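You operate a simulated robot arm through the tools that you are given. There is no shell and no other tool. Be economical: measure what you need, move in short steps, check, and stop when the job is done.

Carry out the task below with a simulated two-armed robot. There is one attempt and no reset: what you move stays moved.

## Task
Pick up the blue lamp with one hand, pass it to the other hand and put it on the shelf of the ply bench. Set down upright: blue lamp.

Only the result counts: the job must be done as asked and must still hold three seconds after the hand-in. Knocking over, shifting, dropping, spilling or breaking anything else fails it.

## Robot
Two 7-joint arms with two-finger parallel grippers on one trunk, on a base that drives. Base frame: it is fixed to the floor where the robot stands at the start and does not move with it; the origin is under the middle of the robot, x ahead of it, y to its left, z up; the surface under the hand at the start is at about z = 0.9. Lengths are in m, angles in rad, forces in N, time in s.
The left shoulder is at the start at [0.07, 0.188, 1.19], the right one opposite. With the tool pointing down near the work surface each hand reaches from about 0.34 to 0.8 m from the robot's upright axis, wherever it stands, measured 20 degrees to its own side. Places, roughly: shelf of the ply bench [-1.6, -1.3, 0.4]. Payload 3.91 kg a hand.
The tool frame of a hand sits at the grasp point between the pads (the TCP): z along the fingers, y along the line on which they close. The tips reach 0.03 m beyond it. Largest opening 0.11 m; finger width 0.02, thickness 0.01; the body of the gripper, 0.048 by 0.112 m, starts 0.055 m behind the TCP.
Orientation is that of the tool frame in the base frame, as a unit quaternion [w, x, y, z]. With the fingers straight down and closing along the base's y, the tool's x points along the base's -x, its y along +y and its z along -z.

## Interface
- The arms move only by the tool arm_command. It takes "left_commands", "right_commands" or both (then of equal length, played together; a hand with none holds still); each is a list of rows, each a list of 7 numbers: the turn, a rotation vector about the tool's x, y, z in rad, then the shift along the tool's x, y, z in m, then the closure, from 0 (fully open) to 1 (shut). In form: [[ax, ay, az, tx, ty, tz, claw], ...]. A call has 1 to 10 rows; each row shifts and turns the commanded pose from where the row before left it, along the tool's axes as they then stand. A row lasts 0.2 s, in which the tool goes at most 0.05 m and 0.15 rad; a call with a longer step from one row to the next is refused whole, and so is a gripper value outside its range. Where a pose cannot be reached the arm comes as near as it can. A force on the tool above 40 N (or 10 N above the force at the start of the call, whichever is more), or a blocked arm, ends the call early, and 0.2 s more pass. Each finger travels about 0.072 m/s and halts on what it meets, pressing with about 22 N; the grip force reading is that of the motor and also rises with nothing between the fingers. The clock runs only during rows and for 0.2 s after the last one: add rows that do not move to give the fingers time. It gives the time, the measured TCP pose, the force on the tool (base axes), the opening and the grip force at its end, in the units of the frame above (readings bear some noise), with the torque about the TCP (base axes, N m) and any sound that the robot's microphone picked up.
- Cameras (640 x 400 px; columns grow to the right, rows downward): "scene" is now at [0.1264, 0.0499, 1.4239]; the picture's right is [0.53, -0.85, 0.00], its down [-0.45, -0.28, -0.85] and it looks along [0.72, 0.45, -0.53] (base axes); focal length 263 px, centre (320, 200). "left" rides on the left gripper at [0.072, -0.017, -0.103] in its tool frame; the picture's right is [0.23, 0.97, 0.00], its down [-0.76, 0.18, -0.62] and it looks along [-0.61, 0.14, 0.78] (tool axes); focal length 222 px, centre (320, 200). "right" rides on the right gripper at [0.072, 0.017, -0.103] in its tool frame; the picture's right is [-0.23, 0.97, 0.00], its down [-0.76, -0.18, -0.62] and it looks along [-0.61, -0.14, 0.78] (tool axes); focal length 222 px, centre (320, 200). There is no depth. A picture from a camera that has moved, and an enlarged one, comes with that camera's place and axes in the base frame and with its lens.
- grab_frame(camera): a new picture of that camera. No time passes.
- lift_body(by): slides the trunk up (or, below 0, down) by that many m; the arms and the scene camera ride with it, the base frame stays. It gives what a move gives, with no picture.
- steer(legs): drives the robot by 1 to 6 legs, each [ahead, turn to the left] in m and rad, along the robot's own axes; the way and the turn of a leg run together, so that a leg with both is an arc; at most 1.5 m and 3.142 rad a leg. The arms and the cameras ride along, it lands a little off, and it stops where it bumps. It gives what a move gives.
- turn_head(pan, tilt): turns the head with the scene camera to pan (to the left, within 1.501 rad either way) and tilt (down, from -0.506 to 1.204), counted from straight ahead of the robot. It gives what a move gives.
- zoom(camera, box): a new picture of the part [left, top, right, bottom] of that camera's present view, enlarged. No time passes.
- close_job(): hands the job in; it is judged then, once.

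Work in short steps. Places have to be worked out from the pictures, the camera data and where the tool is seen: move nearer, look again, correct. Check each grasp and each placing, and mend what went wrong. You have 120 turns and 92 pictures in all, those below and enlarged ones among them. Open the grippers and draw the arms clear of the work before you hand the job in, unless the task says otherwise; then end with one line.

The tools are called after "Emit:" by a JSON object that holds its "op" and its "data". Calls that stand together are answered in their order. arm_command: Moves the arms, as the interface text tells. Its arguments: {"type":"object","properties":{"left_commands":{"type":"array"},"right_commands":{"type":"array"}},"required":[]} The other tools are called the same way: lift_body (by) slides the trunk up or down; steer (legs) drives the base; turn_head (pan, tilt) turns the head that bears the scene camera; grab_frame (camera) takes a picture; zoom (camera, box) takes an enlarged picture of a part of a camera's view; close_job () hands the job in.

At the start:

```text
clock: 0.0
left_position: [0.4419, 0.4515, 1.2195]
left_tool_rot: [0.002, 0.0, 1.0, 0.0]
left_wrist_force: [0.8, 0.0, -0.5]
left_wrist_torque: [0.02, -0.01, -0.02]
left_finger_gap: 0.1102
left_gripper_force: 0.1
right_position: [0.4549, 0.0302, 1.2178]
right_tool_rot: [0.0, 0.0, 1.0, 0.0]
right_wrist_force: [0.9, -0.3, -0.4]
right_wrist_torque: [-0.01, 0.0, 0.02]
right_finger_gap: 0.1099
right_gripper_force: 0.0
trunk travel left (down, up): [-0.7, 0.24]
robot x, y, heading: [-0.0014, -0.0001, 0.003]
head pan, tilt: [0.559, 0.553]
```

scene: 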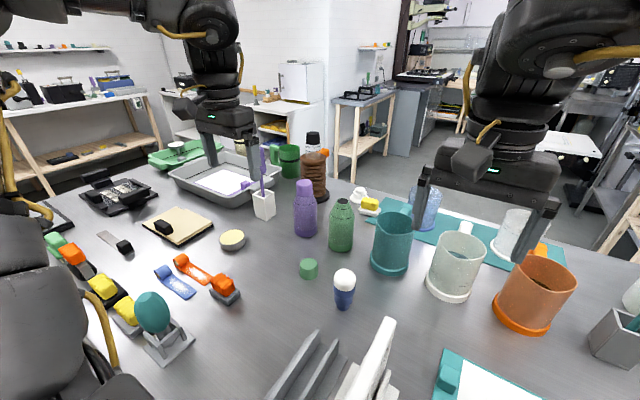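
right: 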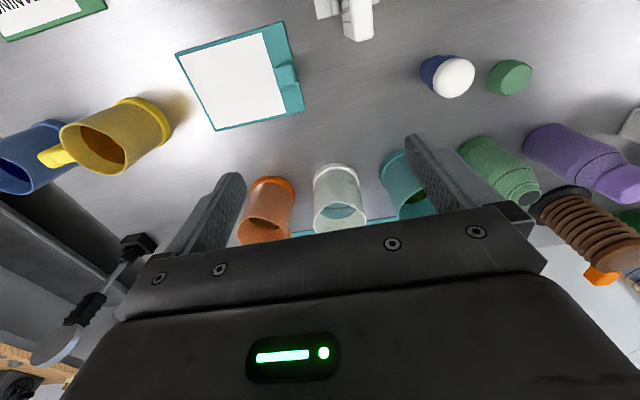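
left: 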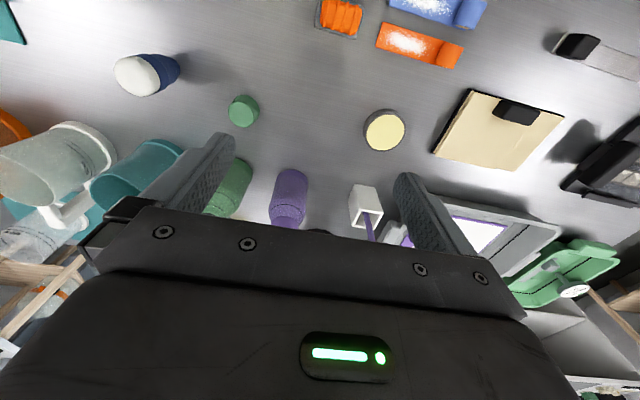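

The small navy body with the white ball (scene 344,288) may be the blue lamp. I enlarge it and look at the right side too.

Emit:
{"op": "zoom", "data": {"camera": "scene", "box": [240, 220, 440, 345]}}

Emit:
{"op": "turn_head", "data": {"pan": -0.5, "tilt": 0.6}}

Emit:
{"op": "grab_frame", "data": {"camera": "scene"}}

```text
3.20 times, centred on (340, 282) of scene
camera zoom: at [0.1264, 0.0499, 1.4239], right [0.53, -0.85, 0.0], down [-0.45, -0.28, -0.85], along [0.72, 0.45, -0.53], focal length 840 px, centre (256, -64)
```

zoom: 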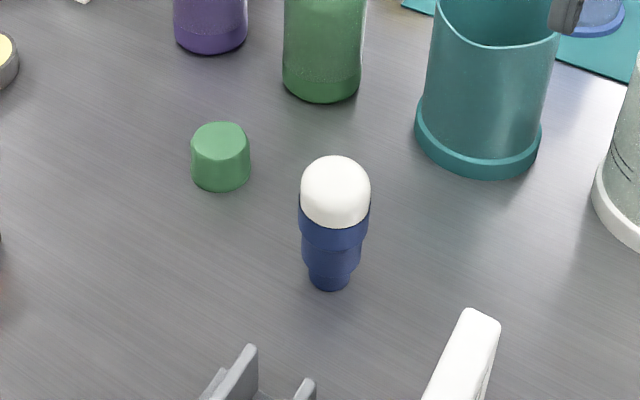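

```text
clock: 1.3
left_position: [0.4429, 0.4509, 1.2187]
left_tool_rot: [0.0, 0.0, 1.0, -0.001]
left_wrist_force: [0.0, -0.3, -0.9]
left_wrist_torque: [0.01, 0.0, 0.0]
left_finger_gap: 0.1099
left_gripper_force: 0.0
right_position: [0.4569, 0.0292, 1.2189]
right_tool_rot: [0.0, 0.0, 1.0, 0.0]
right_wrist_force: [0.0, -0.6, 0.3]
right_wrist_torque: [-0.01, -0.03, -0.01]
right_finger_gap: 0.1101
right_gripper_force: 0.0
trunk travel left (down, up): [-0.7, 0.24]
robot x, y, heading: [-0.0014, -0.0001, 0.001]
head pan, tilt: [-0.499, 0.6]
```

```text
87 pictures are left
camera scene: at [0.128, -0.0399, 1.4197], right [-0.48, -0.88, 0.0], down [-0.5, 0.27, -0.83], along [0.72, -0.39, -0.56], focal length 263 px, centre (320, 200)
```

scene: 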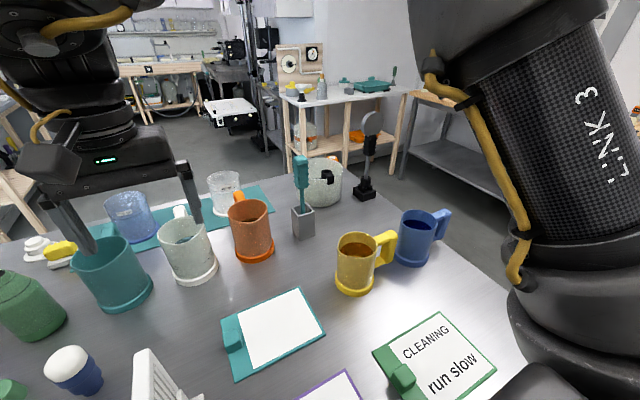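

The navy body with the white dome is a bulb-like lamp, standing at about (0.478, 0.21). I move the left hand over it and shift the right hand aside.

Emit:
{"op": "arm_command", "data": {"left_commands": [[0, 0, 0, -0.006, -0.044, 0, 0], [0, 0, 0, -0.006, -0.044, 0, 0], [0, 0, 0, -0.006, -0.044, 0, 0], [0, 0, 0, -0.006, -0.044, 0, 0], [0, 0, 0, -0.006, -0.044, 0, 0], [0, 0, 0, 0, -0.02, 0, 0]], "right_commands": [[0, 0, 0, 0, -0.04, 0, 0], [0, 0, 0, 0, -0.04, 0, 0], [0, 0, 0, 0, -0.04, 0, 0], [0, 0, 0, 0, -0.04, 0, 0], [0, 0, 0, 0, -0.03, 0, 0], [0, 0, 0, 0, 0, 0, 0]]}}

Emit:
{"op": "turn_head", "data": {"pan": 0.35, "tilt": 0.75}}

Emit:
{"op": "grab_frame", "data": {"camera": "scene"}}

Emit:
{"op": "grab_frame", "data": {"camera": "left"}}

```text
clock: 2.7
left_position: [0.4392, 0.2444, 1.1933]
left_tool_rot: [0.002, -0.001, 1.0, -0.002]
left_wrist_force: [-0.8, 0.7, -0.7]
left_wrist_torque: [-0.02, 0.0, -0.02]
left_finger_gap: 0.1096
left_gripper_force: 0.1
left hand out of reach, approached as far as the arm can: row 4, 5, 6
right_position: [0.4483, -0.1492, 1.2121]
right_tool_rot: [0.001, 0.0, 1.0, -0.001]
right_wrist_force: [0.5, 0.1, -1.0]
right_wrist_torque: [-0.02, 0.02, -0.01]
right_finger_gap: 0.1101
right_gripper_force: 0.0
right hand out of reach, approached as far as the arm can: row 5
trunk travel left (down, up): [-0.7, 0.24]
robot x, y, heading: [-0.0004, 0.0007, 0.002]
head pan, tilt: [-0.499, 0.6]
```

```text
clock: 3.9
left_position: [0.4389, 0.2439, 1.1933]
left_tool_rot: [0.002, 0.001, 1.0, -0.002]
left_wrist_force: [-0.1, 0.6, 0.1]
left_wrist_torque: [-0.02, 0.01, 0.03]
left_finger_gap: 0.1101
left_gripper_force: 0.1
right_position: [0.4478, -0.1483, 1.2133]
right_tool_rot: [-0.001, 0.001, 1.0, 0.001]
right_wrist_force: [-0.3, -0.4, 0.0]
right_wrist_torque: [0.0, 0.03, -0.02]
right_finger_gap: 0.11
right_gripper_force: 0.1
trunk travel left (down, up): [-0.7, 0.24]
robot x, y, heading: [-0.0025, -0.0018, -0.0]
head pan, tilt: [0.351, 0.75]
```

```text
86 pictures are left
camera scene: at [0.1283, 0.0307, 1.4068], right [0.34, -0.94, 0.0], down [-0.64, -0.23, -0.73], along [0.69, 0.25, -0.68], focal length 263 px, centre (320, 200)
```

scene: 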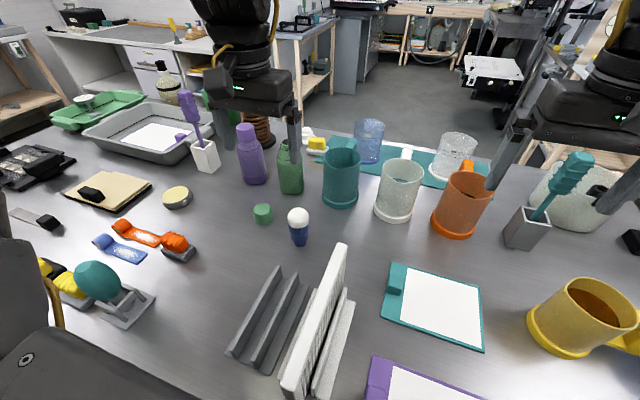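

```text
85 pictures are left
camera left: at [0.3676, 0.2271, 1.297], right [-0.23, 0.97, 0.0], down [0.76, 0.18, 0.62], along [0.61, 0.14, -0.78], focal length 222 px, centre (320, 200)
```

left: 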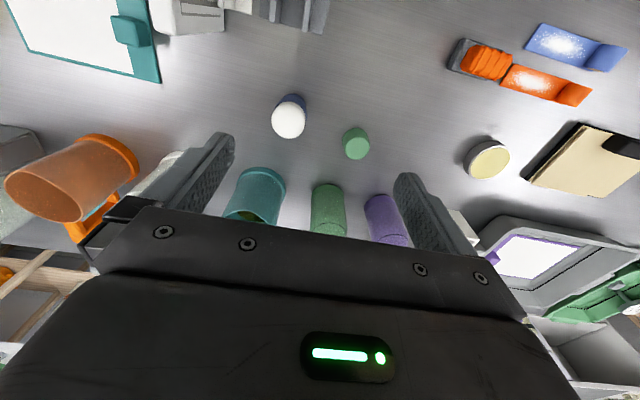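

Both views put the lamp at about (0.479, 0.208), top near z 1.01. The left arm hit a reach limit at this height, so I lower it first and check where it goes.

Emit:
{"op": "arm_command", "data": {"left_commands": [[0, 0, 0, 0, 0, 0.03, 0], [0, 0, 0, 0, 0, 0.03, 0], [0, 0, 0, 0, 0, 0, 0]]}}

```text
clock: 4.7
left_position: [0.4378, 0.242, 1.1327]
left_tool_rot: [0.001, 0.0, 1.0, -0.001]
left_wrist_force: [-0.4, -0.5, 1.2]
left_wrist_torque: [0.0, 0.02, 0.0]
left_finger_gap: 0.1097
left_gripper_force: 0.1
right_position: [0.4467, -0.149, 1.2139]
right_tool_rot: [0.001, 0.001, 1.0, 0.001]
right_wrist_force: [-0.1, 0.4, -0.2]
right_wrist_torque: [0.01, 0.0, 0.02]
right_finger_gap: 0.1102
right_gripper_force: 0.1
trunk travel left (down, up): [-0.7, 0.24]
robot x, y, heading: [-0.0009, 0.0006, 0.0]
head pan, tilt: [0.351, 0.75]
```

Commands start from the actual pose, good. Now I align over the lamp (dx +0.041, dy −0.034), still above it.

Emit:
{"op": "arm_command", "data": {"left_commands": [[0, 0, 0, -0.02, -0.017, 0.01, 0], [0, 0, 0, -0.021, -0.017, 0.01, 0], [0, 0, 0, 0, 0, 0, 0]]}}

Emit:
{"op": "grab_frame", "data": {"camera": "left"}}

Emit:
{"op": "grab_frame", "data": {"camera": "scene"}}

```text
clock: 5.5
left_position: [0.4575, 0.2274, 1.1232]
left_tool_rot: [0.003, 0.001, 1.0, -0.003]
left_wrist_force: [-0.2, -0.4, -0.9]
left_wrist_torque: [0.02, 0.01, 0.01]
left_finger_gap: 0.11
left_gripper_force: 0.0
left hand out of reach, approached as far as the arm can: row 2
right_position: [0.4467, -0.1479, 1.2143]
right_tool_rot: [0.001, 0.0, 1.0, 0.001]
right_wrist_force: [-0.1, 0.2, 0.5]
right_wrist_torque: [0.01, -0.01, 0.02]
right_finger_gap: 0.1099
right_gripper_force: 0.2
trunk travel left (down, up): [-0.7, 0.24]
robot x, y, heading: [0.0028, -0.0005, 0.002]
head pan, tilt: [0.351, 0.75]
```

```text
84 pictures are left
camera left: at [0.3855, 0.211, 1.227], right [-0.23, 0.97, -0.01], down [0.76, 0.18, 0.63], along [0.61, 0.14, -0.78], focal length 222 px, centre (320, 200)
```

left: 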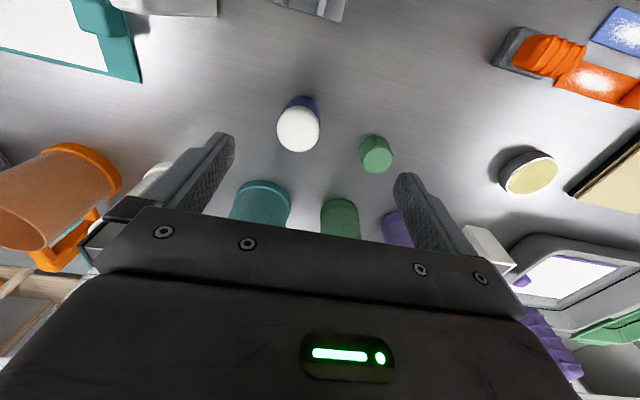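

```text
83 pictures are left
camera scene: at [0.1271, 0.0305, 1.4069], right [0.34, -0.94, 0.0], down [-0.64, -0.23, -0.73], along [0.69, 0.25, -0.68], focal length 263 px, centre (320, 200)
```

scene: 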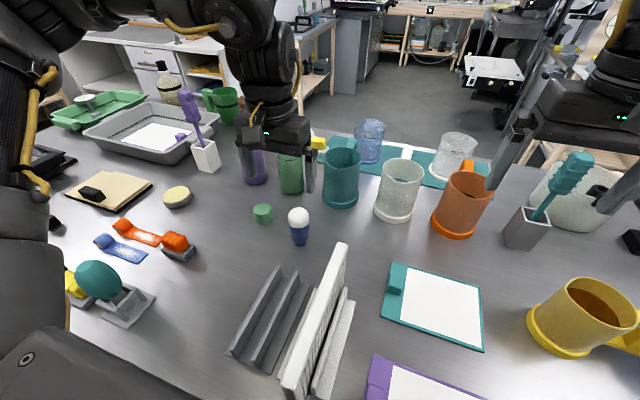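

The reach limit is from the arm being high relative to the shoulder. I raise the trunk by 0.15 and then lower the hand instead.

Emit:
{"op": "lift_body", "data": {"by": 0.15}}

Emit:
{"op": "arm_command", "data": {"left_commands": [[0, 0, 0, 0, 0, 0.04, 0], [0, 0, 0, 0, 0, 0.04, 0], [0, 0, 0, 0, 0, 0.04, 0], [0, 0, 0, 0, 0, 0.02, 0], [0, 0, 0, -0.012, -0.01, 0, 0], [0, 0, 0, -0.012, -0.01, 0, 0], [0, 0, 0, 0, 0, 0, 0]]}}

Emit:
{"op": "grab_frame", "data": {"camera": "left"}}

```text
clock: 7.2
left_position: [0.4579, 0.2278, 1.275]
left_tool_rot: [0.001, 0.001, 1.0, -0.003]
left_wrist_force: [-0.2, 0.0, -0.9]
left_wrist_torque: [0.0, -0.04, 0.03]
left_finger_gap: 0.1102
left_gripper_force: 0.2
right_position: [0.4474, -0.1481, 1.3624]
right_tool_rot: [0.0, 0.002, 1.0, 0.0]
right_wrist_force: [-0.7, -0.1, 0.7]
right_wrist_torque: [0.01, -0.02, -0.03]
right_finger_gap: 0.1101
right_gripper_force: 0.1
trunk travel left (down, up): [-0.85, 0.09]
robot x, y, heading: [-0.0012, -0.0007, -0.002]
head pan, tilt: [0.351, 0.75]
```

```text
clock: 8.8
left_position: [0.48, 0.2272, 1.1783]
left_tool_rot: [0.001, 0.001, 1.0, -0.004]
left_wrist_force: [-0.7, -1.0, 0.4]
left_wrist_torque: [-0.01, 0.01, -0.01]
left_finger_gap: 0.1099
left_gripper_force: 0.0
left hand out of reach, approached as far as the arm can: row 2, 3, 4, 6
right_position: [0.4468, -0.1485, 1.3635]
right_tool_rot: [0.0, 0.001, 1.0, -0.001]
right_wrist_force: [-0.4, -0.7, 0.3]
right_wrist_torque: [-0.03, 0.02, -0.02]
right_finger_gap: 0.11
right_gripper_force: 0.0
trunk travel left (down, up): [-0.85, 0.09]
robot x, y, heading: [0.0025, -0.0021, 0.002]
head pan, tilt: [0.351, 0.75]
```

```text
82 pictures are left
camera left: at [0.4096, 0.2104, 1.2818], right [-0.23, 0.97, -0.01], down [0.76, 0.18, 0.63], along [0.61, 0.14, -0.78], focal length 222 px, centre (320, 200)
```

left: 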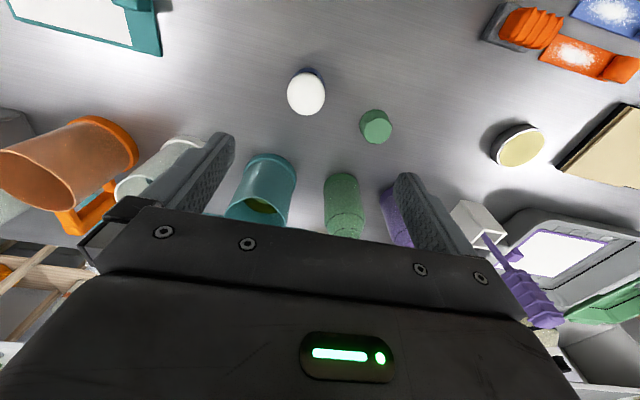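

The arm seems too folded here; more distance should help. I drive back 0.12 m with hands well above everything, then re-approach.

Emit:
{"op": "steer", "data": {"legs": [[-0.12, 0]]}}

Emit:
{"op": "arm_command", "data": {"left_commands": [[0, 0, 0, -0.04, 0, 0, 0], [0, 0, 0, -0.04, 0, 0, 0], [0, 0, 0, -0.035, 0, 0, 0], [0, 0, 0, 0, -0.015, 0.02, 0], [0, 0, 0, 0, 0, 0.03, 0], [0, 0, 0, 0, 0, 0, 0]]}}

```text
clock: 10.1
left_position: [0.3652, 0.2267, 1.177]
left_tool_rot: [0.001, 0.0, 1.0, -0.003]
left_wrist_force: [1.1, 0.1, -0.4]
left_wrist_torque: [-0.02, 0.0, -0.01]
left_finger_gap: 0.1103
left_gripper_force: 0.1
right_position: [0.3302, -0.1496, 1.3632]
right_tool_rot: [-0.001, 0.001, 1.0, 0.0]
right_wrist_force: [0.3, 0.4, -0.1]
right_wrist_torque: [-0.03, -0.03, 0.0]
right_finger_gap: 0.11
right_gripper_force: 0.1
trunk travel left (down, up): [-0.85, 0.09]
robot x, y, heading: [-0.1193, -0.0006, 0.003]
head pan, tilt: [0.351, 0.75]
```

```text
clock: 11.5
left_position: [0.4211, 0.2754, 1.135]
left_tool_rot: [0.003, 0.001, 1.0, -0.004]
left_wrist_force: [-0.4, -0.2, 0.8]
left_wrist_torque: [0.03, -0.03, 0.01]
left_finger_gap: 0.1098
left_gripper_force: 0.1
left hand out of reach, approached as far as the arm can: row 1, 2, 3, 4, 5
right_position: [0.3271, -0.149, 1.3641]
right_tool_rot: [0.0, 0.002, 1.0, 0.0]
right_wrist_force: [0.0, 0.0, 0.0]
right_wrist_torque: [0.02, -0.01, 0.0]
right_finger_gap: 0.1098
right_gripper_force: 0.1
trunk travel left (down, up): [-0.85, 0.09]
robot x, y, heading: [-0.1217, 0.0005, 0.003]
head pan, tilt: [0.351, 0.75]
```

It slides sideways, which suggests a wrist-yaw limit. The lamp is round, so I yaw the gripper clockwise (about tool +z) and see if it frees the arm.

Emit:
{"op": "arm_command", "data": {"left_commands": [[0, 0, 0.15, 0, 0, 0, 0], [0, 0, 0.15, 0, 0, 0, 0], [0, 0, 0.15, 0, 0, 0, 0], [0, 0, 0.15, 0, 0, 0, 0], [0, 0, 0, -0.02, -0.01, 0, 0], [0, 0, 0, 0, 0, 0, 0]]}}

```text
clock: 12.9
left_position: [0.4201, 0.2703, 1.1415]
left_tool_rot: [0.003, 0.296, 0.955, -0.003]
left_wrist_force: [0.6, 0.5, -0.4]
left_wrist_torque: [-0.01, 0.01, 0.01]
left_finger_gap: 0.11
left_gripper_force: 0.1
left hand out of reach, approached as far as the arm can: row 5
right_position: [0.3284, -0.1487, 1.364]
right_tool_rot: [0.0, 0.001, 1.0, 0.0]
right_wrist_force: [0.8, 0.4, 0.3]
right_wrist_torque: [0.02, -0.01, -0.01]
right_finger_gap: 0.1097
right_gripper_force: 0.1
trunk travel left (down, up): [-0.85, 0.09]
robot x, y, heading: [-0.118, 0.0003, -0.002]
head pan, tilt: [0.351, 0.75]
```

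Still blocked, so I try the other yaw sense as a test, watching how freely it moves forward.

Emit:
{"op": "arm_command", "data": {"left_commands": [[0, 0, -0.15, 0, 0, 0, 0], [0, 0, -0.15, 0, 0, 0, 0], [0, 0, -0.15, 0, 0, 0, 0], [0, 0, -0.15, 0, 0, 0, 0], [0, 0, -0.15, 0, 0, 0, 0], [0, 0, -0.15, 0, 0, 0, 0], [0, 0, -0.15, 0, 0, 0, 0], [0, 0, -0.15, 0, 0, 0, 0], [0, 0, 0, -0.02, -0.03, 0, 0], [0, 0, 0, 0, 0, 0, 0]]}}

Emit:
{"op": "turn_head", "data": {"pan": 0.7, "tilt": 0.4}}

Emit:
{"op": "grab_frame", "data": {"camera": "scene"}}

```text
clock: 15.1
left_position: [0.4724, 0.3273, 1.1672]
left_tool_rot: [0.001, -0.295, 0.956, -0.004]
left_wrist_force: [0.3, -0.2, 0.6]
left_wrist_torque: [0.0, -0.02, 0.02]
left_finger_gap: 0.1101
left_gripper_force: 0.0
left hand out of reach, approached as far as the arm can: row 7, 8, 9
right_position: [0.3281, -0.1487, 1.3646]
right_tool_rot: [0.001, 0.002, 1.0, 0.0]
right_wrist_force: [-0.4, -0.7, 0.0]
right_wrist_torque: [-0.02, -0.02, 0.03]
right_finger_gap: 0.1102
right_gripper_force: 0.1
trunk travel left (down, up): [-0.85, 0.09]
robot x, y, heading: [-0.1207, -0.0034, -0.003]
head pan, tilt: [0.351, 0.75]
```

```text
clock: 15.9
left_position: [0.4714, 0.3272, 1.1675]
left_tool_rot: [0.001, -0.295, 0.955, -0.004]
left_wrist_force: [0.2, 0.0, 0.4]
left_wrist_torque: [-0.01, 0.0, 0.0]
left_finger_gap: 0.1099
left_gripper_force: 0.1
right_position: [0.3284, -0.1491, 1.3635]
right_tool_rot: [0.0, 0.002, 1.0, -0.001]
right_wrist_force: [0.4, 1.0, -0.2]
right_wrist_torque: [0.02, 0.01, -0.02]
right_finger_gap: 0.1098
right_gripper_force: 0.0
trunk travel left (down, up): [-0.85, 0.09]
robot x, y, heading: [-0.1179, -0.0002, 0.004]
head pan, tilt: [0.7, 0.4]
```

```text
81 pictures are left
camera scene: at [0.0021, 0.0619, 1.5878], right [0.64, -0.77, 0.0], down [-0.3, -0.25, -0.92], along [0.71, 0.59, -0.39], focal length 263 px, centre (320, 200)
```

scene: 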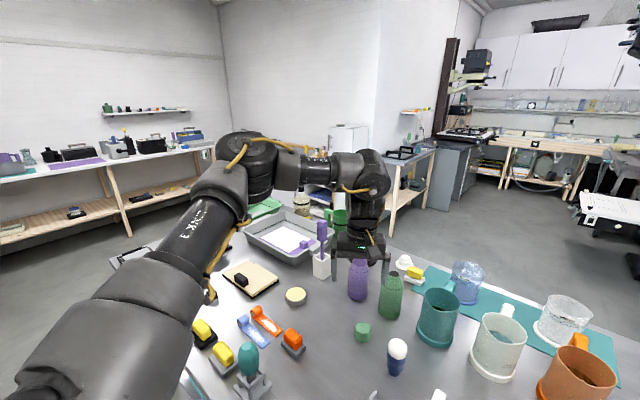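

The elbow is high and out sideways; the hand is likely too high relative to the shoulder for the inner region. I raise the trunk fully, un-yaw, move outward over the clear area, then descend there.

Emit:
{"op": "lift_body", "data": {"by": 0.09}}

Emit:
{"op": "arm_command", "data": {"left_commands": [[0, 0, 0.15, 0, 0, 0, 0], [0, 0, 0.15, 0, 0, 0, 0], [0, 0, 0.15, 0, 0, 0, 0], [0, 0, 0.15, 0, 0, 0, 0], [0, 0, 0, 0.03, 0.02, 0, 0], [0, 0, 0, 0.03, 0, 0, 0], [0, 0, 0, 0, 0, 0.04, 0], [0, 0, 0, 0, 0, 0.04, 0], [0, 0, 0, 0, 0, 0.02, 0]]}}

```text
clock: 17.1
left_position: [0.4715, 0.3271, 1.2569]
left_tool_rot: [0.001, -0.295, 0.955, -0.004]
left_wrist_force: [0.5, 0.8, -0.3]
left_wrist_torque: [-0.01, -0.02, -0.02]
left_finger_gap: 0.11
left_gripper_force: 0.0
right_position: [0.328, -0.1491, 1.4534]
right_tool_rot: [0.001, 0.002, 1.0, -0.001]
right_wrist_force: [0.1, -0.2, 0.5]
right_wrist_torque: [0.01, 0.01, 0.01]
right_finger_gap: 0.1101
right_gripper_force: 0.0
trunk travel left (down, up): [-0.94, 0.0]
robot x, y, heading: [-0.1192, -0.0013, 0.0]
head pan, tilt: [0.7, 0.4]
```

```text
clock: 19.1
left_position: [0.4131, 0.3482, 1.1552]
left_tool_rot: [0.002, 0.001, 1.0, -0.004]
left_wrist_force: [-0.9, -0.5, 0.1]
left_wrist_torque: [-0.02, -0.02, 0.01]
left_finger_gap: 0.1099
left_gripper_force: 0.1
right_position: [0.3274, -0.1487, 1.4543]
right_tool_rot: [0.001, 0.002, 1.0, 0.0]
right_wrist_force: [-0.3, 0.2, 0.1]
right_wrist_torque: [0.0, 0.02, 0.05]
right_finger_gap: 0.1098
right_gripper_force: 0.1
trunk travel left (down, up): [-0.94, 0.0]
robot x, y, heading: [-0.1172, 0.0005, 0.002]
head pan, tilt: [0.7, 0.4]
```

Descending worked freely here. Now I go inward toward y 0.21 at this height, with some clockwise yaw.

Emit:
{"op": "arm_command", "data": {"left_commands": [[0, 0, 0, 0, -0.03, 0.01, 0], [0, 0, 0, 0, -0.03, 0, 0], [0, 0, 0, 0, -0.03, 0, 0], [0, 0, 0, 0, -0.03, 0, 0], [0, 0, 0, 0, -0.02, 0, 0], [0, 0, 0, 0, 0, 0, 0]]}}

```text
clock: 20.6
left_position: [0.3759, 0.2597, 1.1818]
left_tool_rot: [0.004, -0.001, 1.0, -0.005]
left_wrist_force: [0.2, -0.1, 0.4]
left_wrist_torque: [0.01, 0.01, 0.02]
left_finger_gap: 0.1101
left_gripper_force: 0.1
left hand out of reach, approached as far as the arm can: row 2, 3, 4, 5
right_position: [0.3283, -0.1474, 1.4538]
right_tool_rot: [0.001, 0.002, 1.0, 0.0]
right_wrist_force: [0.1, -0.8, 0.0]
right_wrist_torque: [0.0, 0.0, 0.03]
right_finger_gap: 0.1099
right_gripper_force: 0.1
trunk travel left (down, up): [-0.94, 0.0]
robot x, y, heading: [-0.1197, 0.0006, -0.0]
head pan, tilt: [0.7, 0.4]
```

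The left hand cannot come inside about 10° of its shoulder line with fingers down. I move it out to the free zone and turn the robot 0.2 rad right, so the lamp comes onto the left hand's own side.

Emit:
{"op": "arm_command", "data": {"left_commands": [[0, 0, 0, 0, 0.03, -0.01, 0], [0, 0, 0, 0, 0.03, 0, 0], [0, 0, 0, 0, 0.03, 0, 0], [0, 0, 0, -0.01, 0, 0, 0]]}}

Emit:
{"op": "steer", "data": {"legs": [[0, -0.2]]}}

Emit:
{"op": "turn_head", "data": {"pan": 0.5, "tilt": 0.7}}

Emit:
{"op": "grab_frame", "data": {"camera": "scene"}}

Emit:
{"op": "grab_frame", "data": {"camera": "left"}}

```text
clock: 21.6
left_position: [0.3868, 0.35, 1.1914]
left_tool_rot: [0.003, 0.001, 1.0, -0.004]
left_wrist_force: [0.6, -0.3, 0.0]
left_wrist_torque: [-0.02, 0.03, 0.0]
left_finger_gap: 0.1102
left_gripper_force: 0.1
right_position: [0.3293, -0.1509, 1.4538]
right_tool_rot: [0.0, 0.001, 1.0, 0.0]
right_wrist_force: [0.2, -0.6, 0.1]
right_wrist_torque: [0.02, -0.02, -0.05]
right_finger_gap: 0.11
right_gripper_force: 0.0
trunk travel left (down, up): [-0.94, 0.0]
robot x, y, heading: [-0.1201, 0.0007, 0.003]
head pan, tilt: [0.7, 0.4]
```

```text
clock: 22.7
left_position: [0.4461, 0.2449, 1.1915]
left_tool_rot: [0.002, 0.101, 0.995, -0.006]
left_wrist_force: [0.7, 0.0, -0.1]
left_wrist_torque: [-0.01, 0.03, -0.03]
left_finger_gap: 0.11
left_gripper_force: 0.2
right_position: [0.29, -0.2315, 1.4534]
right_tool_rot: [-0.001, 0.1, 0.995, -0.001]
right_wrist_force: [0.5, 0.8, -0.4]
right_wrist_torque: [0.01, -0.02, -0.04]
right_finger_gap: 0.11
right_gripper_force: 0.1
trunk travel left (down, up): [-0.94, 0.0]
robot x, y, heading: [-0.1178, -0.0022, -0.202]
head pan, tilt: [0.7, 0.4]
```

```text
clock: 23.5
left_position: [0.4438, 0.2415, 1.1925]
left_tool_rot: [0.002, 0.1, 0.995, -0.004]
left_wrist_force: [0.1, -0.1, -1.1]
left_wrist_torque: [0.03, -0.03, 0.02]
left_finger_gap: 0.11
left_gripper_force: 0.0
right_position: [0.2896, -0.2352, 1.4547]
right_tool_rot: [0.0, 0.101, 0.995, 0.001]
right_wrist_force: [-0.1, 0.0, -0.2]
right_wrist_torque: [0.02, 0.02, 0.01]
right_finger_gap: 0.11
right_gripper_force: 0.0
trunk travel left (down, up): [-0.94, 0.0]
robot x, y, heading: [-0.1193, 0.0022, -0.204]
head pan, tilt: [0.499, 0.7]
```

```text
80 pictures are left
camera scene: at [0.0115, 0.0161, 1.6511], right [0.29, -0.96, 0.0], down [-0.62, -0.19, -0.77], along [0.73, 0.23, -0.64], focal length 263 px, centre (320, 200)
```

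scene: 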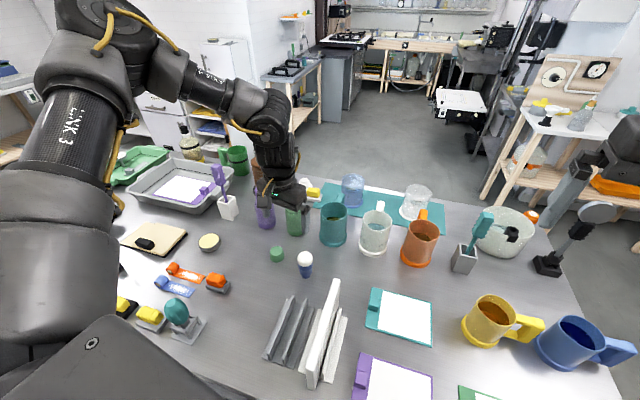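

```text
79 pictures are left
camera left: at [0.3719, 0.24, 1.2955], right [-0.03, 1.0, -0.01], down [0.78, 0.03, 0.63], along [0.63, 0.01, -0.78], focal length 222 px, centre (320, 200)
```

left: 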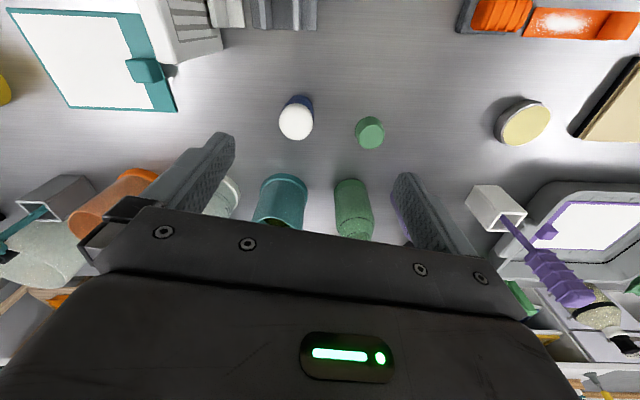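

The lamp still reads about (0.482, 0.209). I tilt the left tool 0.75 rad so the fingers point inward and down, which leaves the lamp's lower body and right side free for the other hand.

Emit:
{"op": "arm_command", "data": {"left_commands": [[0.15, 0, 0, 0, 0, 0, 0], [0.15, 0, 0, 0, 0, 0, 0], [0.15, 0, 0, 0, 0, 0, 0], [0.15, 0, 0, 0, 0, 0, 0], [0.15, 0, 0, 0, 0, 0, 0], [0, 0, 0, 0, 0, 0, 0]]}}

```text
clock: 24.9
left_position: [0.4446, 0.2419, 1.1915]
left_tool_rot: [-0.035, 0.095, 0.924, -0.37]
left_wrist_force: [-0.6, 0.7, -0.2]
left_wrist_torque: [-0.01, 0.02, -0.02]
left_finger_gap: 0.1099
left_gripper_force: 0.1
right_position: [0.2897, -0.2367, 1.4527]
right_tool_rot: [0.0, 0.101, 0.995, 0.001]
right_wrist_force: [-0.3, 1.2, -0.2]
right_wrist_torque: [0.03, -0.01, 0.01]
right_finger_gap: 0.1099
right_gripper_force: 0.2
trunk travel left (down, up): [-0.94, 0.0]
robot x, y, heading: [-0.1172, -0.0013, -0.203]
head pan, tilt: [0.499, 0.7]
```

The tilt worked, but now the closing line is tilted too. I roll the gripper about its own axis by +1.57 so the fingers close horizontally along x.

Emit:
{"op": "arm_command", "data": {"left_commands": [[0, 0, 0.15, 0, 0, 0, 0], [0, 0, 0.15, 0, 0, 0, 0], [0, 0, 0.15, 0, 0, 0, 0], [0, 0, 0.15, 0, 0, 0, 0], [0, 0, 0.15, 0, 0, 0, 0], [0, 0, 0.15, 0, 0, 0, 0], [0, 0, 0.15, 0, 0, 0, 0], [0, 0, 0.15, 0, 0, 0, 0], [0, 0, 0.15, 0, 0, 0, 0], [0, 0, 0.15, 0, 0, 0, 0]]}}

Emit:
{"op": "grab_frame", "data": {"camera": "scene"}}

Emit:
{"op": "grab_frame", "data": {"camera": "left"}}

```text
clock: 27.1
left_position: [0.4457, 0.2415, 1.192]
left_tool_rot: [0.225, 0.7, 0.611, -0.294]
left_wrist_force: [-0.3, 0.3, -0.3]
left_wrist_torque: [0.01, 0.01, 0.02]
left_finger_gap: 0.1104
left_gripper_force: 0.1
right_position: [0.29, -0.2346, 1.4536]
right_tool_rot: [0.0, 0.101, 0.995, 0.0]
right_wrist_force: [0.7, 0.5, 0.1]
right_wrist_torque: [0.03, 0.01, -0.02]
right_finger_gap: 0.1101
right_gripper_force: 0.0
trunk travel left (down, up): [-0.94, 0.0]
robot x, y, heading: [-0.1178, -0.0024, -0.202]
head pan, tilt: [0.499, 0.7]
```

```text
78 pictures are left
camera scene: at [0.0112, 0.0171, 1.651], right [0.29, -0.96, 0.0], down [-0.62, -0.19, -0.76], along [0.73, 0.22, -0.64], focal length 263 px, centre (320, 200)
```

scene: 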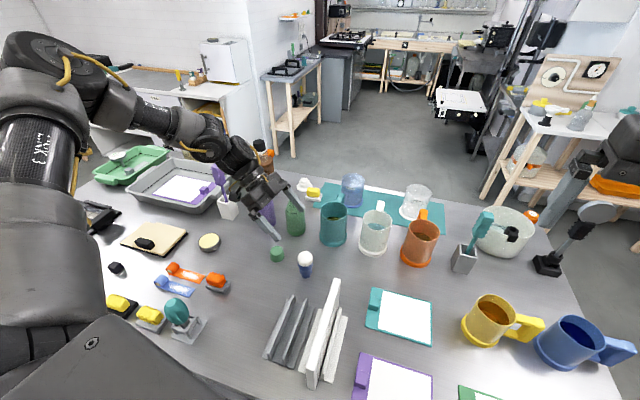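

```text
77 pictures are left
camera left: at [0.4495, 0.3663, 1.2185], right [0.98, 0.02, -0.2], down [0.2, -0.16, 0.97], along [-0.01, -0.99, -0.16], focal length 222 px, centre (320, 200)
```

left: 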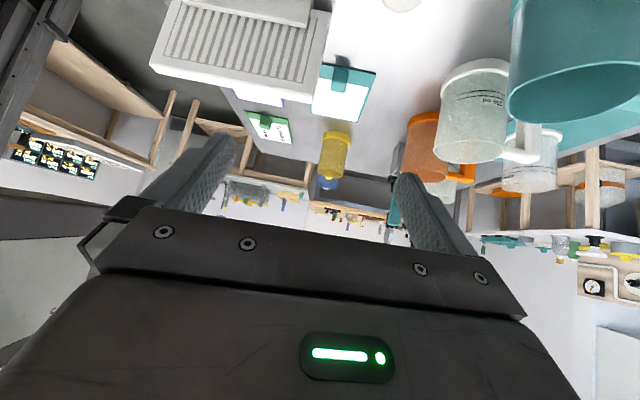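

The pose is as wanted: fingers close along x, pointing inward and 43° down. I go to a standoff 0.15 m behind the lamp along the tool axis.

Emit:
{"op": "arm_command", "data": {"left_commands": [[0, 0, 0, 0.0295, 0.0125, 0.0034, 0], [0, 0, 0, 0.0295, 0.0125, 0.0034, 0], [0, 0, 0, 0.0295, 0.0125, 0.0034, 0], [0, 0, 0, 0.0295, 0.0125, 0.0034, 0], [0, 0, 0, 0, 0, 0, 0]]}}

Emit:
{"op": "grab_frame", "data": {"camera": "left"}}

Emit:
{"op": "grab_frame", "data": {"camera": "scene"}}

```text
clock: 28.3
left_position: [0.4706, 0.29, 1.1315]
left_tool_rot: [0.225, 0.699, 0.612, -0.294]
left_wrist_force: [0.0, 1.2, 0.9]
left_wrist_torque: [-0.02, 0.01, -0.01]
left_finger_gap: 0.1102
left_gripper_force: 0.0
left hand out of reach, approached as far as the arm can: row 3, 4
right_position: [0.2906, -0.2351, 1.4557]
right_tool_rot: [0.0, 0.102, 0.995, 0.0]
right_wrist_force: [-0.4, 0.0, 0.3]
right_wrist_torque: [0.0, 0.0, 0.01]
right_finger_gap: 0.11
right_gripper_force: 0.0
trunk travel left (down, up): [-0.94, 0.0]
robot x, y, heading: [-0.1217, 0.0008, -0.199]
head pan, tilt: [0.499, 0.7]
```

```text
76 pictures are left
camera left: at [0.4737, 0.4156, 1.1586], right [0.98, 0.02, -0.2], down [0.2, -0.16, 0.97], along [-0.01, -0.99, -0.16], focal length 222 px, centre (320, 200)
```

left: 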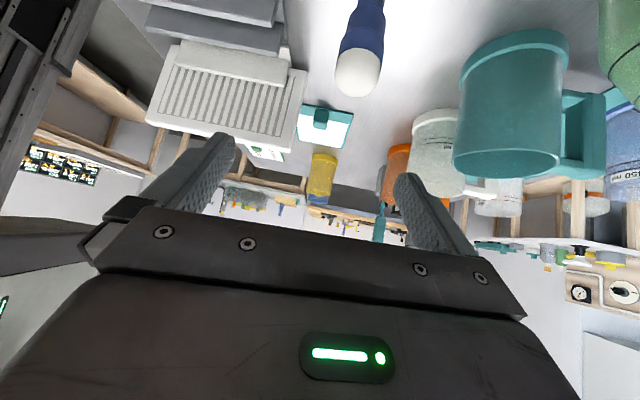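

```text
75 pictures are left
camera scene: at [0.0121, 0.0176, 1.6509], right [0.29, -0.96, 0.0], down [-0.62, -0.19, -0.76], along [0.73, 0.22, -0.64], focal length 263 px, centre (320, 200)
```

scene: 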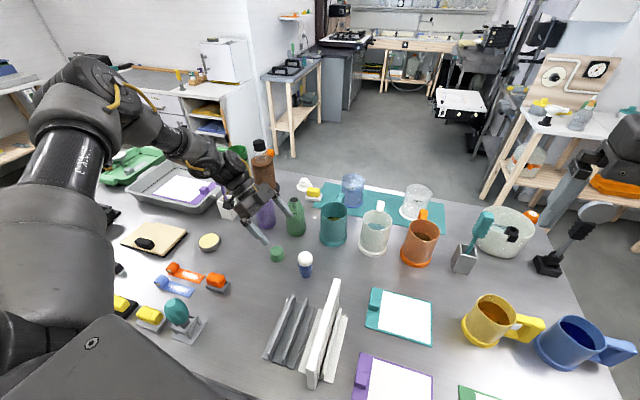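

The left camera again puts the dome at (0.482, 0.215), which agrees. I use the trunk for the downward travel: lower it 0.06, then advance partway along the tool axis with a small x correction.

Emit:
{"op": "lift_body", "data": {"by": -0.06}}

Emit:
{"op": "arm_command", "data": {"left_commands": [[0, 0, 0, 0, 0.009, 0.02, 0], [0, 0, 0, 0, 0.009, 0.02, 0], [0, 0, 0, 0, 0.007, 0.01, 0], [0, 0, 0, 0, 0, 0, 0]]}}

Emit:
{"op": "grab_frame", "data": {"camera": "left"}}

Emit:
{"op": "zoom", "data": {"camera": "scene", "box": [220, 170, 380, 270]}}

```text
clock: 29.3
left_position: [0.4681, 0.2893, 1.0721]
left_tool_rot: [0.226, 0.699, 0.612, -0.293]
left_wrist_force: [-0.1, 0.2, -0.1]
left_wrist_torque: [-0.03, 0.0, -0.01]
left_finger_gap: 0.1102
left_gripper_force: 0.0
right_position: [0.2889, -0.2347, 1.3934]
right_tool_rot: [0.0, 0.101, 0.995, 0.0]
right_wrist_force: [-0.2, -0.8, -0.2]
right_wrist_torque: [0.0, 0.0, 0.0]
right_finger_gap: 0.1098
right_gripper_force: 0.1
trunk travel left (down, up): [-0.88, 0.06]
robot x, y, heading: [-0.122, 0.0004, -0.203]
head pan, tilt: [0.499, 0.7]
```

```text
clock: 30.3
left_position: [0.4696, 0.2718, 1.0695]
left_tool_rot: [0.226, 0.699, 0.612, -0.294]
left_wrist_force: [0.7, 0.0, -0.2]
left_wrist_torque: [0.02, 0.03, -0.01]
left_finger_gap: 0.1099
left_gripper_force: 0.0
left hand out of reach, approached as far as the arm can: row 1, 2, 3
right_position: [0.29, -0.2345, 1.3927]
right_tool_rot: [-0.001, 0.1, 0.995, -0.001]
right_wrist_force: [-0.1, -0.1, -0.2]
right_wrist_torque: [0.0, 0.01, 0.0]
right_finger_gap: 0.1099
right_gripper_force: 0.0
trunk travel left (down, up): [-0.88, 0.06]
robot x, y, heading: [-0.1183, 0.0004, -0.204]
head pan, tilt: [0.499, 0.7]
```

```text
74 pictures are left
camera left: at [0.4742, 0.3958, 1.0968], right [0.98, 0.02, -0.2], down [0.2, -0.16, 0.97], along [-0.01, -0.99, -0.16], focal length 222 px, centre (320, 200)
```

left: 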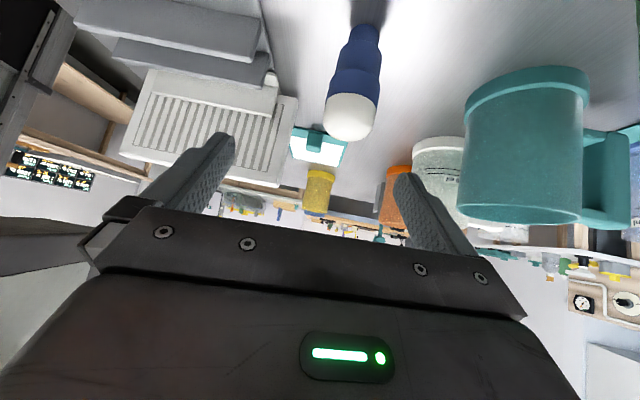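

```text
4.00 times, centred on (300, 220) of scene
camera zoom: at [0.0113, 0.0177, 1.591], right [0.29, -0.96, 0.0], down [-0.62, -0.19, -0.76], along [0.73, 0.22, -0.64], focal length 1051 px, centre (400, 120)
```

zoom: 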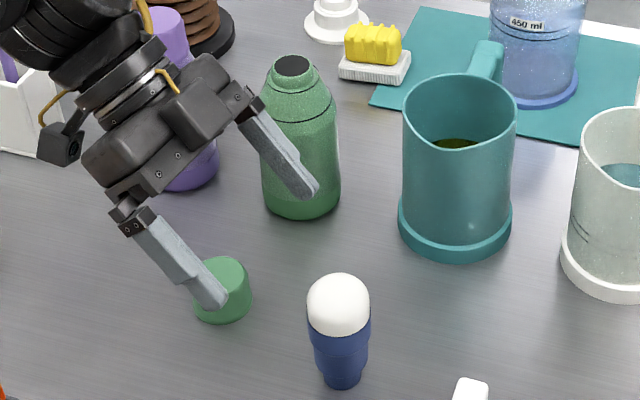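

The arm is at its limit but the remaining offset is small, so I use the base turn (−0.11 rad with a small backward step) to bring the open fingers around the lamp. The tips are still above it.

Emit:
{"op": "steer", "data": {"legs": [[-0.017, -0.11]]}}

Emit:
{"op": "grab_frame", "data": {"camera": "left"}}

Emit:
{"op": "grab_frame", "data": {"camera": "scene"}}

```text
clock: 31.2
left_position: [0.4826, 0.2119, 1.0692]
left_tool_rot: [0.208, 0.731, 0.572, -0.308]
left_wrist_force: [-0.3, 0.1, -0.7]
left_wrist_torque: [-0.05, 0.01, -0.05]
left_finger_gap: 0.1099
left_gripper_force: 0.1
right_position: [0.2494, -0.2711, 1.3921]
right_tool_rot: [-0.001, 0.155, 0.988, 0.0]
right_wrist_force: [0.8, 0.2, 0.0]
right_wrist_torque: [-0.02, 0.03, -0.05]
right_finger_gap: 0.11
right_gripper_force: 0.1
trunk travel left (down, up): [-0.88, 0.06]
robot x, y, heading: [-0.1362, 0.0041, -0.308]
head pan, tilt: [0.499, 0.7]
```

```text
72 pictures are left
camera left: at [0.5001, 0.3357, 1.0942], right [0.98, -0.09, -0.2], down [0.18, -0.18, 0.97], along [-0.12, -0.98, -0.16], focal length 222 px, centre (320, 200)
```

left: 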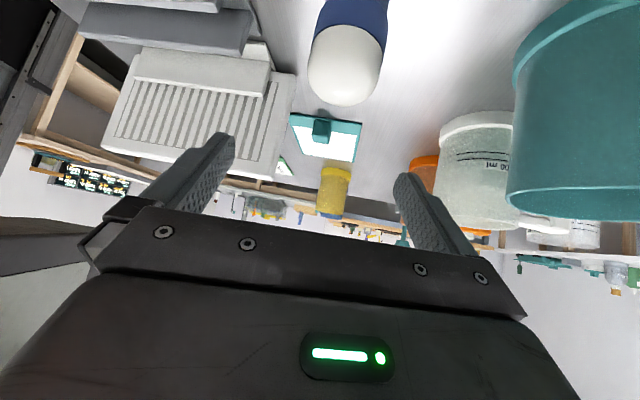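

```text
71 pictures are left
camera scene: at [0.0001, 0.0108, 1.5906], right [0.19, -0.98, 0.0], down [-0.63, -0.12, -0.76], along [0.75, 0.14, -0.65], focal length 263 px, centre (320, 200)
```

scene: 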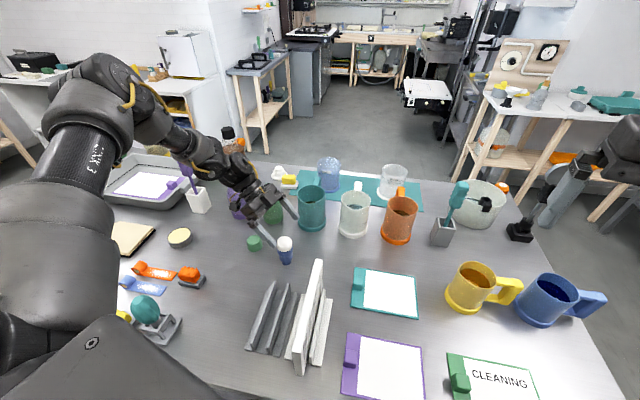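

The lamp is centred between the fingers at about (0.483, 0.214). I lower the trunk 0.08 to bring the grasp onto the dome.

Emit:
{"op": "lift_body", "data": {"by": -0.078}}

Emit:
{"op": "zoom", "data": {"camera": "scene", "box": [200, 170, 360, 270]}}

Emit:
{"op": "grab_frame", "data": {"camera": "left"}}

```text
clock: 32.4
left_position: [0.4799, 0.2106, 0.9922]
left_tool_rot: [0.209, 0.731, 0.573, -0.305]
left_wrist_force: [0.4, -0.2, 0.5]
left_wrist_torque: [0.01, 0.03, -0.01]
left_finger_gap: 0.1098
left_gripper_force: 0.0
right_position: [0.2461, -0.272, 1.3155]
right_tool_rot: [0.0, 0.155, 0.988, 0.001]
right_wrist_force: [0.3, 0.8, 1.1]
right_wrist_torque: [-0.01, 0.01, 0.0]
right_finger_gap: 0.11
right_gripper_force: 0.0
trunk travel left (down, up): [-0.802, 0.138]
robot x, y, heading: [-0.138, 0.0009, -0.307]
head pan, tilt: [0.499, 0.7]
```

```text
4.00 times, centred on (280, 220) of scene
camera zoom: at [-0.0036, 0.008, 1.513], right [0.19, -0.98, 0.0], down [-0.63, -0.12, -0.76], along [0.75, 0.14, -0.64], focal length 1051 px, centre (480, 120)
```

zoom: 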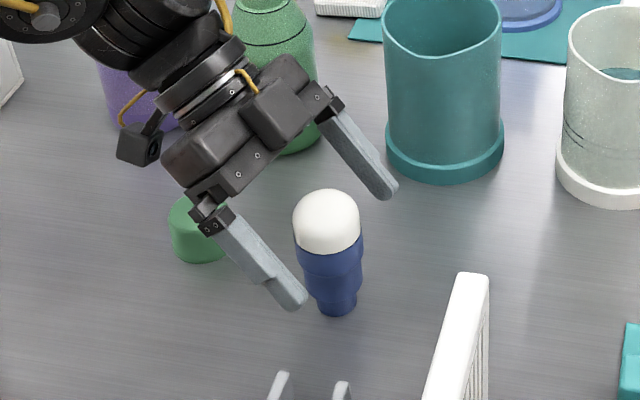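

```text
69 pictures are left
camera left: at [0.4977, 0.3338, 1.0184], right [0.98, -0.09, -0.2], down [0.18, -0.18, 0.97], along [-0.12, -0.98, -0.16], focal length 222 px, centre (320, 200)
```

left: 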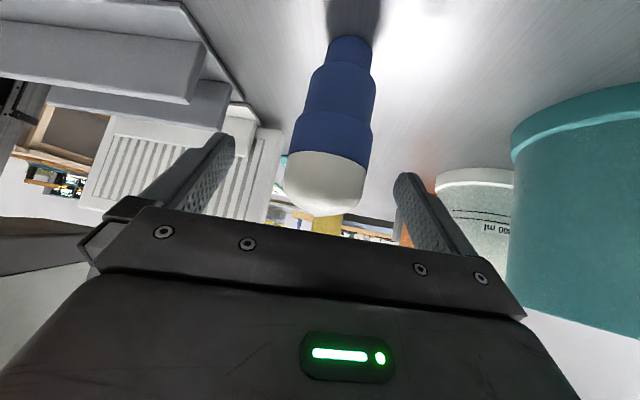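

The TCP projects onto the middle of the dome and the forces are zero. I close the left gripper.

Emit:
{"op": "arm_command", "data": {"left_commands": [[0, 0, 0, 0, 0, 0, 0.4], [0, 0, 0, 0, 0, 0, 0.6], [0, 0, 0, 0, 0, 0, 0.8], [0, 0, 0, 0, 0, 0, 1], [0, 0, 0, 0, 0, 0, 1], [0, 0, 0, 0, 0, 0, 1]]}}

Emit:
{"op": "zoom", "data": {"camera": "scene", "box": [200, 170, 360, 270]}}

```text
clock: 33.8
left_position: [0.4801, 0.2108, 0.9924]
left_tool_rot: [0.208, 0.731, 0.573, -0.305]
left_wrist_force: [0.7, 0.1, 0.3]
left_wrist_torque: [-0.02, -0.04, 0.02]
left_finger_gap: 0.0451
left_gripper_force: 22.1
right_position: [0.2453, -0.2726, 1.3148]
right_tool_rot: [0.0, 0.155, 0.988, 0.0]
right_wrist_force: [-0.7, -0.2, -0.1]
right_wrist_torque: [0.03, -0.04, -0.02]
right_finger_gap: 0.1101
right_gripper_force: 0.0
trunk travel left (down, up): [-0.802, 0.138]
robot x, y, heading: [-0.1304, 0.003, -0.305]
head pan, tilt: [0.499, 0.7]
```

```text
4.00 times, centred on (280, 220) of scene
camera zoom: at [-0.0043, 0.0072, 1.513], right [0.19, -0.98, 0.0], down [-0.63, -0.12, -0.76], along [0.75, 0.14, -0.64], focal length 1051 px, centre (480, 120)
```

zoom: 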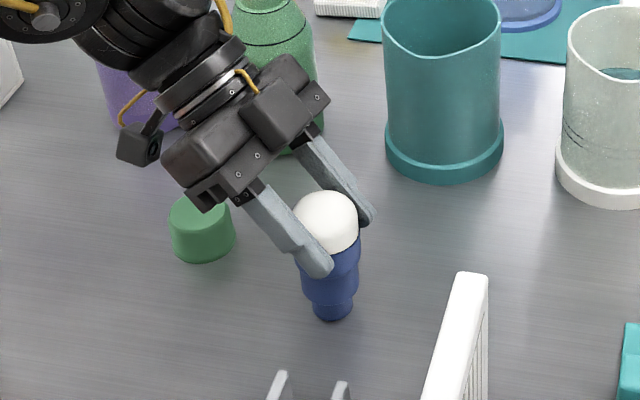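

Gripped with a gap of 0.045 m. I lift it with the trunk and check.

Emit:
{"op": "lift_body", "data": {"by": 0.13}}

Emit:
{"op": "grab_frame", "data": {"camera": "scene"}}

Emit:
{"op": "grab_frame", "data": {"camera": "left"}}

```text
clock: 35.4
left_position: [0.48, 0.2097, 1.1219]
left_tool_rot: [0.209, 0.731, 0.574, -0.305]
left_wrist_force: [-0.4, 0.5, 0.0]
left_wrist_torque: [-0.01, -0.03, 0.01]
left_finger_gap: 0.0453
left_gripper_force: 22.2
right_position: [0.2455, -0.273, 1.445]
right_tool_rot: [0.0, 0.156, 0.988, -0.001]
right_wrist_force: [0.6, 0.0, 0.2]
right_wrist_torque: [-0.01, 0.01, -0.02]
right_finger_gap: 0.1102
right_gripper_force: 0.0
trunk travel left (down, up): [-0.932, 0.008]
robot x, y, heading: [-0.1338, 0.0044, -0.311]
head pan, tilt: [0.499, 0.7]
```

```text
67 pictures are left
camera scene: at [-0.0039, 0.0073, 1.6429], right [0.19, -0.98, 0.0], down [-0.63, -0.12, -0.76], along [0.75, 0.14, -0.64], focal length 263 px, centre (320, 200)
```

scene: 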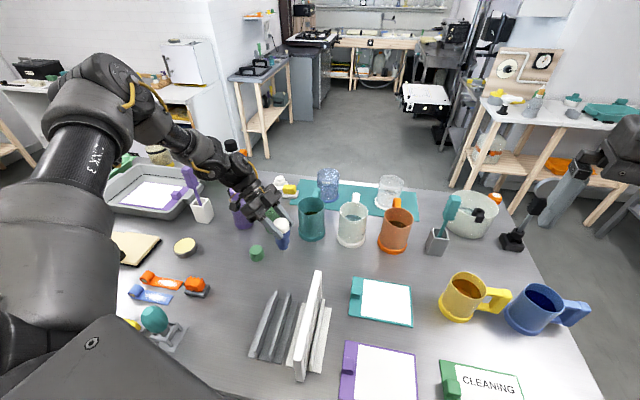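

```text
66 pictures are left
camera left: at [0.4974, 0.3335, 1.1486], right [0.98, -0.09, -0.2], down [0.18, -0.18, 0.97], along [-0.12, -0.98, -0.16], focal length 222 px, centre (320, 200)
```

left: 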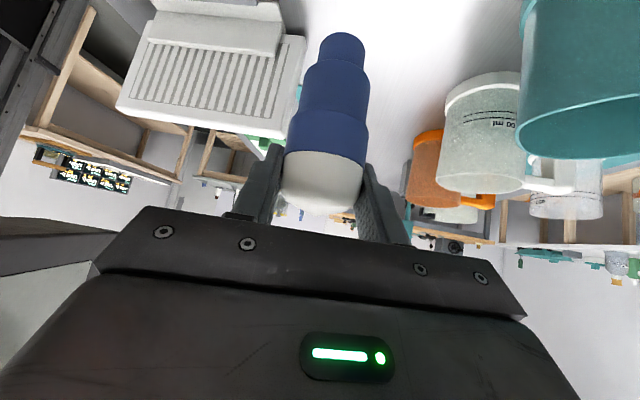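

Lift is good and the lamp hangs upright. Before driving I look to the right and rear for the way to the ply bench.

Emit:
{"op": "turn_head", "data": {"pan": -1.5, "tilt": 0.35}}

Emit:
{"op": "grab_frame", "data": {"camera": "scene"}}

Emit:
{"op": "turn_head", "data": {"pan": 1.5, "tilt": 0.5}}

Emit:
{"op": "grab_frame", "data": {"camera": "scene"}}

```text
clock: 37.3
left_position: [0.4796, 0.2112, 1.1212]
left_tool_rot: [0.209, 0.731, 0.573, -0.305]
left_wrist_force: [-0.2, -0.1, -0.7]
left_wrist_torque: [0.0, -0.02, 0.01]
left_finger_gap: 0.0453
left_gripper_force: 21.8
right_position: [0.2447, -0.2733, 1.4451]
right_tool_rot: [0.0, 0.155, 0.988, 0.0]
right_wrist_force: [-0.6, -0.1, -0.3]
right_wrist_torque: [0.0, -0.02, 0.02]
right_finger_gap: 0.1103
right_gripper_force: 0.1
trunk travel left (down, up): [-0.932, 0.008]
robot x, y, heading: [-0.1364, 0.0089, -0.308]
head pan, tilt: [-1.499, 0.351]
```

```text
65 pictures are left
camera scene: at [-0.1094, -0.0992, 1.6744], right [-0.97, 0.24, 0.0], down [0.08, 0.33, -0.94], along [-0.22, -0.91, -0.34], focal length 263 px, centre (320, 200)
```

scene: 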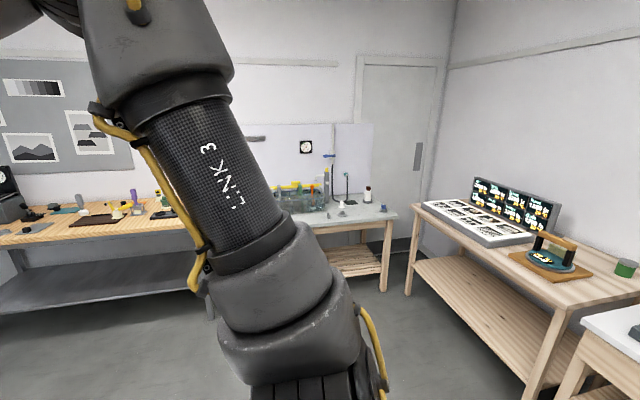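

```text
clock: 39.9
left_position: [0.4787, 0.2105, 1.1225]
left_tool_rot: [0.209, 0.731, 0.573, -0.305]
left_wrist_force: [-0.5, 0.6, -0.5]
left_wrist_torque: [0.0, -0.03, 0.01]
left_finger_gap: 0.0453
left_gripper_force: 21.4
right_position: [0.2462, -0.274, 1.4447]
right_tool_rot: [0.0, 0.155, 0.988, 0.0]
right_wrist_force: [-0.2, -0.1, 0.4]
right_wrist_torque: [0.02, -0.03, 0.02]
right_finger_gap: 0.1099
right_gripper_force: 0.1
trunk travel left (down, up): [-0.932, 0.008]
robot x, y, heading: [-0.1324, 0.0069, -0.308]
head pan, tilt: [1.499, 0.499]
```

```text
64 pictures are left
camera scene: at [-0.0536, 0.0757, 1.6607], right [0.93, -0.37, 0.0], down [-0.18, -0.44, -0.88], along [0.33, 0.81, -0.48], focal length 263 px, centre (320, 200)
```

scene: 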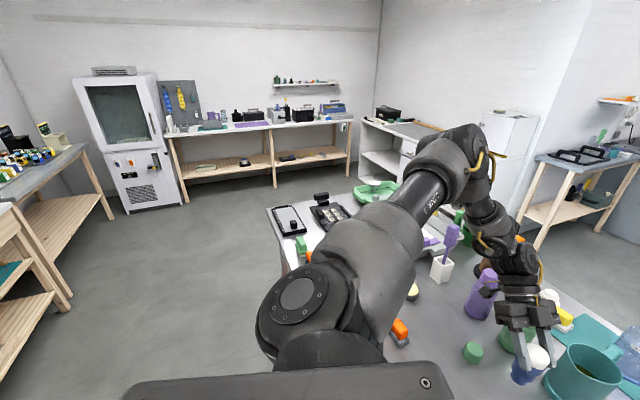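

The ply bench is at the rear right (front edge around x −1.4, open shelf below the top), and the floor between is free. I back away from the table by 0.5 m to do the handover in free space.

Emit:
{"op": "steer", "data": {"legs": [[-0.5, 0]]}}

Emit:
{"op": "turn_head", "data": {"pan": 0.1, "tilt": 0.7}}

Emit:
{"op": "grab_frame", "data": {"camera": "scene"}}

```text
clock: 42.9
left_position: [0.0023, 0.3637, 1.121]
left_tool_rot: [0.21, 0.729, 0.575, -0.305]
left_wrist_force: [0.2, -0.4, -1.8]
left_wrist_torque: [0.01, -0.05, -0.01]
left_finger_gap: 0.045
left_gripper_force: 21.4
right_position: [-0.2308, -0.1208, 1.4443]
right_tool_rot: [-0.001, 0.153, 0.988, -0.001]
right_wrist_force: [0.5, -0.3, 0.3]
right_wrist_torque: [0.0, 0.05, -0.01]
right_finger_gap: 0.1102
right_gripper_force: 0.0
trunk travel left (down, up): [-0.932, 0.008]
robot x, y, heading: [-0.6145, 0.155, -0.307]
head pan, tilt: [1.499, 0.499]
```

```text
clock: 44.4
left_position: [-0.0012, 0.3648, 1.1227]
left_tool_rot: [0.209, 0.731, 0.574, -0.305]
left_wrist_force: [0.5, 0.4, -1.1]
left_wrist_torque: [-0.01, 0.0, -0.01]
left_finger_gap: 0.0453
left_gripper_force: 21.8
right_position: [-0.233, -0.1193, 1.446]
right_tool_rot: [0.0, 0.154, 0.988, 0.001]
right_wrist_force: [-0.8, 0.3, -0.3]
right_wrist_torque: [0.0, 0.0, -0.01]
right_finger_gap: 0.1101
right_gripper_force: 0.0
trunk travel left (down, up): [-0.932, 0.008]
robot x, y, heading: [-0.6149, 0.1567, -0.306]
head pan, tilt: [0.099, 0.7]
```

```text
63 pictures are left
camera scene: at [-0.4838, 0.1267, 1.6431], right [-0.21, -0.98, 0.0], down [-0.63, 0.13, -0.77], along [0.75, -0.16, -0.64], focal length 263 px, centre (320, 200)
```

scene: 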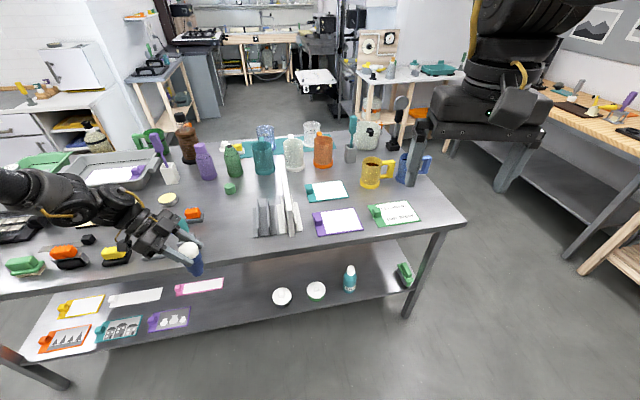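

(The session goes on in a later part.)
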